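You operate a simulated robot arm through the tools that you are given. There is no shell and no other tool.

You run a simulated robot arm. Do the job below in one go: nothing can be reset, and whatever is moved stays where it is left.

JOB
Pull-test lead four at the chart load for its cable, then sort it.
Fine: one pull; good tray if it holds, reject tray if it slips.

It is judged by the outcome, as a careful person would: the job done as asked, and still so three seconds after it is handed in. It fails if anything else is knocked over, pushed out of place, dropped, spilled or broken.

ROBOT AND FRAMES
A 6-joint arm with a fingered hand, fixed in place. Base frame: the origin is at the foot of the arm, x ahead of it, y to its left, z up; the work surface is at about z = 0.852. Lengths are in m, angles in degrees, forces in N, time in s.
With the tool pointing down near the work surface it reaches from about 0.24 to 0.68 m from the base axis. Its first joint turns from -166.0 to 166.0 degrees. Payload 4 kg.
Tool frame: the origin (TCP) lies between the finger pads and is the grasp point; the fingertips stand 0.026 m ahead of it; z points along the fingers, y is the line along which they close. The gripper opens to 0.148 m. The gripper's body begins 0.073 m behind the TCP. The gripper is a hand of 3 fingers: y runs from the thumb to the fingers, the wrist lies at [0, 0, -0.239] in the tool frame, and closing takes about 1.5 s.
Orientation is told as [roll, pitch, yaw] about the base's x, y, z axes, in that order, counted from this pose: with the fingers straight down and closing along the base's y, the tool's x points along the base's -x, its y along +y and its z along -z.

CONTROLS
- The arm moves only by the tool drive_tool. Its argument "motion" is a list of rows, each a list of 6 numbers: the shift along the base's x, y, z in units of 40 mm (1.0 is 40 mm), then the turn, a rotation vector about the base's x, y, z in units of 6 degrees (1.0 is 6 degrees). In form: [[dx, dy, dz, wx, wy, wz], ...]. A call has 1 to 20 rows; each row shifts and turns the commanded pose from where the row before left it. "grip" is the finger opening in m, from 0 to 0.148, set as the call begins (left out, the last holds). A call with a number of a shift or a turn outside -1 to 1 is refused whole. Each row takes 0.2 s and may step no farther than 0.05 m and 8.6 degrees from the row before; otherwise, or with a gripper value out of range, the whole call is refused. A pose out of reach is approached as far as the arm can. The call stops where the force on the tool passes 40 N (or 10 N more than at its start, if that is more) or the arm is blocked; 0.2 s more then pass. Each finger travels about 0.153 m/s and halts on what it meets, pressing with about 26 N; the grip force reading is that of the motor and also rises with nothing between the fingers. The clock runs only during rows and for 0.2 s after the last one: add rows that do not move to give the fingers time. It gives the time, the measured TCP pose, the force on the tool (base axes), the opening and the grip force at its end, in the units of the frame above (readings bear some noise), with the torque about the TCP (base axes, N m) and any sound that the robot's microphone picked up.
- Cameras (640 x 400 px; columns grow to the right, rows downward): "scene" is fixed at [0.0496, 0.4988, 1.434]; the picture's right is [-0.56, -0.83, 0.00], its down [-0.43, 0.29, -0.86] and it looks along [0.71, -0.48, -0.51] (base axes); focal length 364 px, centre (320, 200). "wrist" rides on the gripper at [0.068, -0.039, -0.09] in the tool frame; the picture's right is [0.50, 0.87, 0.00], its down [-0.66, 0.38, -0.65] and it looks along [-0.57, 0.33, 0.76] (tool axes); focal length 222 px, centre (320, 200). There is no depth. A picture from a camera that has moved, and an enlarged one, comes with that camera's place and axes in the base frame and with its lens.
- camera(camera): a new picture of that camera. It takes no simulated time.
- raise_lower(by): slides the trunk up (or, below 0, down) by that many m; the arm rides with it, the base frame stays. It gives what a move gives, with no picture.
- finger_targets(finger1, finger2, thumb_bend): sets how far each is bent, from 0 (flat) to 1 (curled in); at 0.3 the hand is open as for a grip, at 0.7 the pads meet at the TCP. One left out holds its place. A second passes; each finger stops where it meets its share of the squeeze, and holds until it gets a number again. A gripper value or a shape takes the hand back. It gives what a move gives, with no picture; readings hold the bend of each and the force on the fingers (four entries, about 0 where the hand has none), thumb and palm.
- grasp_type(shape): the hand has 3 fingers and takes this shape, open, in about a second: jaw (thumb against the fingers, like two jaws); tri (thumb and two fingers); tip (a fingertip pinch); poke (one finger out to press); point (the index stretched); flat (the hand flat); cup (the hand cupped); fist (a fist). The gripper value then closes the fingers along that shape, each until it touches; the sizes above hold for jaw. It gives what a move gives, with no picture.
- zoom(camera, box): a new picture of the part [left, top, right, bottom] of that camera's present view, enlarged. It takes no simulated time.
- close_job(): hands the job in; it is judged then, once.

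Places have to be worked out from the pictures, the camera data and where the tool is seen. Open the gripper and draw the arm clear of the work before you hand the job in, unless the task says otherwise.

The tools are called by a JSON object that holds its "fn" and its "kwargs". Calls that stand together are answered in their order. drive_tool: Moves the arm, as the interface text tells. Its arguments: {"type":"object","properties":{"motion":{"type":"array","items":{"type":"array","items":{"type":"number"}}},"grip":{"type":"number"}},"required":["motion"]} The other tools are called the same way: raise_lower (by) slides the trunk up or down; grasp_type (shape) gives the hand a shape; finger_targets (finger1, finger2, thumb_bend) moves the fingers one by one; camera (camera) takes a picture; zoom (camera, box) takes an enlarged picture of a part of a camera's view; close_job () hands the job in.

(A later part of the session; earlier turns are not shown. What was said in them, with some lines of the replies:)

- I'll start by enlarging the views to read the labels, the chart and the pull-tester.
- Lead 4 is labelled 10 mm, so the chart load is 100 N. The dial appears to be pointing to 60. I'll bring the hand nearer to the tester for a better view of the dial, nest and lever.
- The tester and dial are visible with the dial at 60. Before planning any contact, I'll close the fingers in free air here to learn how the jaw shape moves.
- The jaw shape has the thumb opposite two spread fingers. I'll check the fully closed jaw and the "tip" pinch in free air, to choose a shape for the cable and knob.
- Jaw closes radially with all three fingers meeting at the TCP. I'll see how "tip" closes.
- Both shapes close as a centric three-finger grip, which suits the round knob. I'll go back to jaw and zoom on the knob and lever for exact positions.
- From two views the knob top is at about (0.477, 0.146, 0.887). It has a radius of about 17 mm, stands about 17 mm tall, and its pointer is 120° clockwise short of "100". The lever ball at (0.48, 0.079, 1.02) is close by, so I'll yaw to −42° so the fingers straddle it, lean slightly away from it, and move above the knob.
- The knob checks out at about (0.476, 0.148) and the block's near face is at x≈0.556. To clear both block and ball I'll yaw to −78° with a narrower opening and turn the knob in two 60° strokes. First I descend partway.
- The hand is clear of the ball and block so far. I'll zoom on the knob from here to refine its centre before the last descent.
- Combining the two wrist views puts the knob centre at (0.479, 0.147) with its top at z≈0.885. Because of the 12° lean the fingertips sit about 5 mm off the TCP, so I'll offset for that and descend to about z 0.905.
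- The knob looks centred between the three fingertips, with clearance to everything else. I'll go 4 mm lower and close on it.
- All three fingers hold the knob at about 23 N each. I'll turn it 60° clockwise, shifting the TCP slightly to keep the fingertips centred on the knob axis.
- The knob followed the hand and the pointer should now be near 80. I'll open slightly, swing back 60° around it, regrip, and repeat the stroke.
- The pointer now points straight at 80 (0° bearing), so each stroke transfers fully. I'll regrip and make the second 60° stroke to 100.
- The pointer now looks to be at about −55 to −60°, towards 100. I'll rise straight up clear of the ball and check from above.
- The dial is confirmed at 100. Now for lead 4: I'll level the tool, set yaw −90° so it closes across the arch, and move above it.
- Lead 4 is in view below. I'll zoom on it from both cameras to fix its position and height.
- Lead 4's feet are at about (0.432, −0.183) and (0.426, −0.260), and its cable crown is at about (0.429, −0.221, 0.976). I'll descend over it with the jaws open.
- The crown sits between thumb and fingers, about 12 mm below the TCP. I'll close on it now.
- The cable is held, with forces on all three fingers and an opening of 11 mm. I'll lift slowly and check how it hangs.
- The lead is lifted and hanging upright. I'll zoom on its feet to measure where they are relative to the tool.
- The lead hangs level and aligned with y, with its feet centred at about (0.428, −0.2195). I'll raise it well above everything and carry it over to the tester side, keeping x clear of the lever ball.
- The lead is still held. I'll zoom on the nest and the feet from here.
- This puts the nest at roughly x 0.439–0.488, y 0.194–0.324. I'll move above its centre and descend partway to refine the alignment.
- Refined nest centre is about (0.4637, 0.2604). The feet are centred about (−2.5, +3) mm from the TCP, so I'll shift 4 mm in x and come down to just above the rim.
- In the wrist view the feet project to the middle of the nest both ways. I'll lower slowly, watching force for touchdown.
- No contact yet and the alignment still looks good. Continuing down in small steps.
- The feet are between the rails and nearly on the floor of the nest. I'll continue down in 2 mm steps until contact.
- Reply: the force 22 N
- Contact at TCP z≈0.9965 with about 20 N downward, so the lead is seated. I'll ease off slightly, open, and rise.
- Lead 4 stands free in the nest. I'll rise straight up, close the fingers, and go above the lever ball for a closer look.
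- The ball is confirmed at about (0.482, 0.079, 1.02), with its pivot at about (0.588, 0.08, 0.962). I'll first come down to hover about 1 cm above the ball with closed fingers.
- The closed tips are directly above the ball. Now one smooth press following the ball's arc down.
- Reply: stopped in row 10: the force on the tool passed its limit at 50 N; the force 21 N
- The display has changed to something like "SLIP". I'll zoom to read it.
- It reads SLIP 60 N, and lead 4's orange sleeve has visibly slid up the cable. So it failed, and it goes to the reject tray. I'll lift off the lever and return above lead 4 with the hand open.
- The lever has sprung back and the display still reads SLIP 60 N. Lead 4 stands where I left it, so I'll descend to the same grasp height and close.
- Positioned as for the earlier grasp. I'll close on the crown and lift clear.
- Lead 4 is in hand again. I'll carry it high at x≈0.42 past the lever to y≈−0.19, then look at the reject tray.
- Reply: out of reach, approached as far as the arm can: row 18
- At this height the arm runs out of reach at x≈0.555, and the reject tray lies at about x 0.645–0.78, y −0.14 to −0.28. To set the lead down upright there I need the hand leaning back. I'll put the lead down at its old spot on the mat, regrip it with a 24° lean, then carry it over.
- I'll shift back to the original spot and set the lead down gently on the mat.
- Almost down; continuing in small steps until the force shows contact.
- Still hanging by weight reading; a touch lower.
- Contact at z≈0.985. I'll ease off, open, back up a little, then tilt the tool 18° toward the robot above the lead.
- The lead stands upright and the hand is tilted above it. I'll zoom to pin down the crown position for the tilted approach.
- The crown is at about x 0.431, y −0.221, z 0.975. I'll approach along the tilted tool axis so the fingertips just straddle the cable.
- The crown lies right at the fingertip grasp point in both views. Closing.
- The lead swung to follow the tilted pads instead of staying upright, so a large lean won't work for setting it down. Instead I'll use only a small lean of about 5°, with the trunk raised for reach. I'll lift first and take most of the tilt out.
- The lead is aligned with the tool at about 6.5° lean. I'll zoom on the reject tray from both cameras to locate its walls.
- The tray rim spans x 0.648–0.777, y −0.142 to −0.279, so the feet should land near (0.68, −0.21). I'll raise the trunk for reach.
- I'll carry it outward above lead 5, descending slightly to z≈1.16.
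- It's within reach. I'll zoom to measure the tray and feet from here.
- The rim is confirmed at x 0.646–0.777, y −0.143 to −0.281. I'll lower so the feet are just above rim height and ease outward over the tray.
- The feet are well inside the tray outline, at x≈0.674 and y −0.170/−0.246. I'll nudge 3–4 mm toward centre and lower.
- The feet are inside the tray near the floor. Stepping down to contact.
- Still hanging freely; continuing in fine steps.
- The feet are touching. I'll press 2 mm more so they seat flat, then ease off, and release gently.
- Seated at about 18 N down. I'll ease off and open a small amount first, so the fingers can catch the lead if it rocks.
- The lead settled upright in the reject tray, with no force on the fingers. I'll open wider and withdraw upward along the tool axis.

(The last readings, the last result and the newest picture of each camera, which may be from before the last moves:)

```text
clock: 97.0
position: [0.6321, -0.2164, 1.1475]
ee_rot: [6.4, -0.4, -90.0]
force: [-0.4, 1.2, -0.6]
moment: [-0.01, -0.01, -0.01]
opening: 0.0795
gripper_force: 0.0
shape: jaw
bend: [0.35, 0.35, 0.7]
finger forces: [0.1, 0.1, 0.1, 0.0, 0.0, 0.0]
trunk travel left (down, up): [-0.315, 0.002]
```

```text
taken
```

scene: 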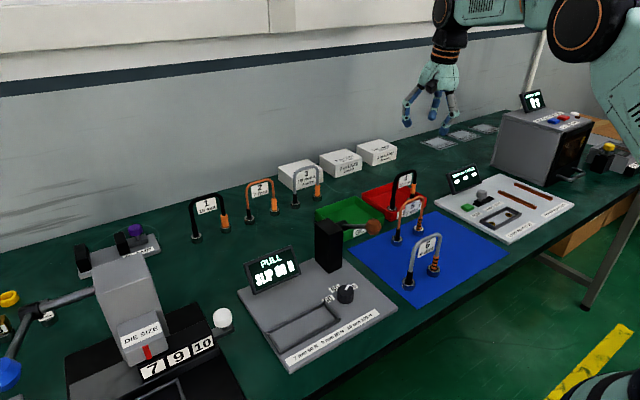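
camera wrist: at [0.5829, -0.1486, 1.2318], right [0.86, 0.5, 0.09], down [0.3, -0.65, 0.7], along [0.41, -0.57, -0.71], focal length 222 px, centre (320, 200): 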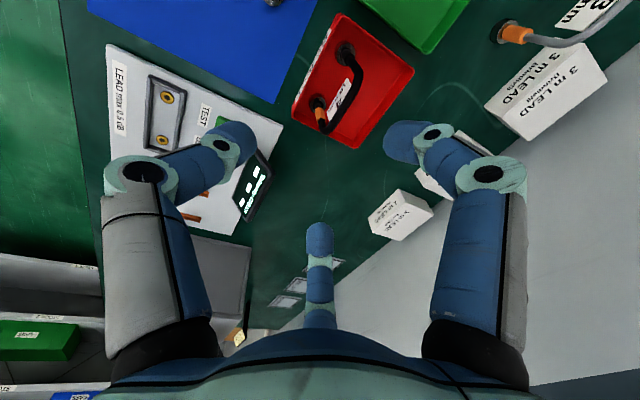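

Lead 4 is standing in the reject tray and everything else looks undisturbed. I'll draw the arm back well clear at height and do a final check.

{"fn": "drive_tool", "kwargs": {"motion": [[-0.5, 0, 0.4, 0, 0, 0], [-0.9, 0, 0.3, 0, 0, 0], [-0.9, 0.2, 0, 0, 0, 0], [-0.9, 0.3, 0, 0, 0, 0], [-0.9, 0.4, 0, 0, 0, 0], [-0.8, 0.4, 0, 0, 0, 0], [-0.5, 0.4, 0, 0, 0, 0], [0, 0, 0, 0, 0, 0]], "grip": 0.148}}

{"fn": "zoom", "kwargs": {"camera": "scene", "box": [320, 140, 520, 300]}}

{"fn": "camera", "kwargs": {"camera": "scene"}}

```text
clock: 98.8
position: [0.416, -0.1468, 1.1752]
ee_rot: [6.5, -0.4, -89.9]
force: [0.1, -0.1, 0.3]
moment: [-0.02, -0.03, 0.0]
opening: 0.1479
gripper_force: 0.1
shape: jaw
bend: [0.3, 0.3, 0.3]
finger forces: [0.0, 0.0, 0.0, 0.0, 0.0, 0.1]
trunk travel left (down, up): [-0.315, 0.002]
```

```text
2.50 times, centred on (420, 220) of scene
camera zoom: at [0.0496, 0.4988, 1.434], right [-0.56, -0.83, 0.0], down [-0.43, 0.29, -0.86], along [0.71, -0.48, -0.51], focal length 911 px, centre (70, 150)
```

zoom: 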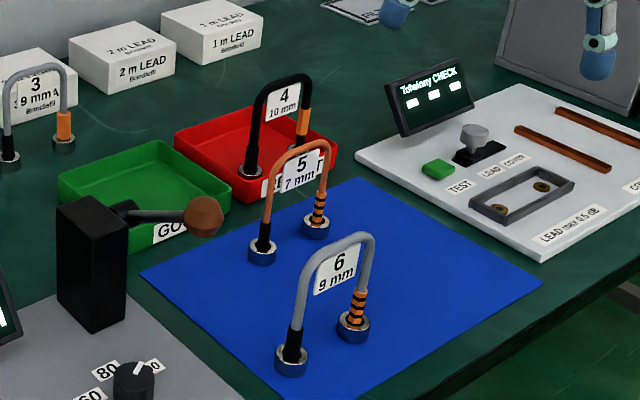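

```text
taken
```

scene: 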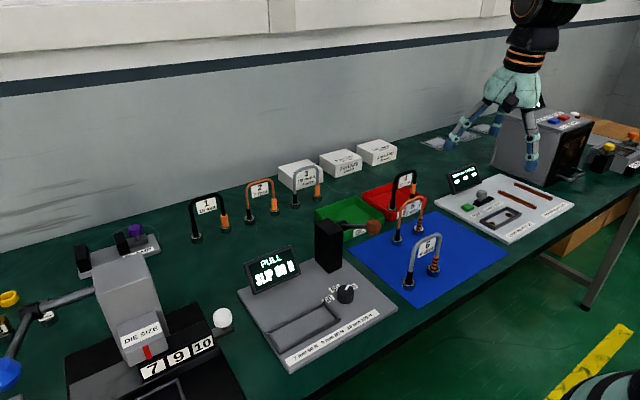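

Lead 4 stands in the reject tray after one pull with the dial at 100 N, which read SLIP 60 N. The other leads and fixtures haven't moved, and the hand is open and clear, so I'm handing the job in.

{"fn": "close_job", "kwargs": {}}

```text
The job is handed in.
```

Lead four failed its pull test and is standing upright in the reject tray. I set the dial to 100 N, the chart load for its 10 mm cable, and pulled once. The display read SLIP 60 N, and the orange sleeve visibly slid up the cable.

- **Extra handling:** on the way to the reject tray I set the lead down once at its old spot on the blue mat. I regripped it there, because the tray was at the edge of the arm's reach.
- **How things were left:** in the last picture the other leads, trays and fixtures had not moved, and the hand was open and clear. The dial is still at 100 N. The trunk is still raised 0.09 m, which I needed to reach the tray.
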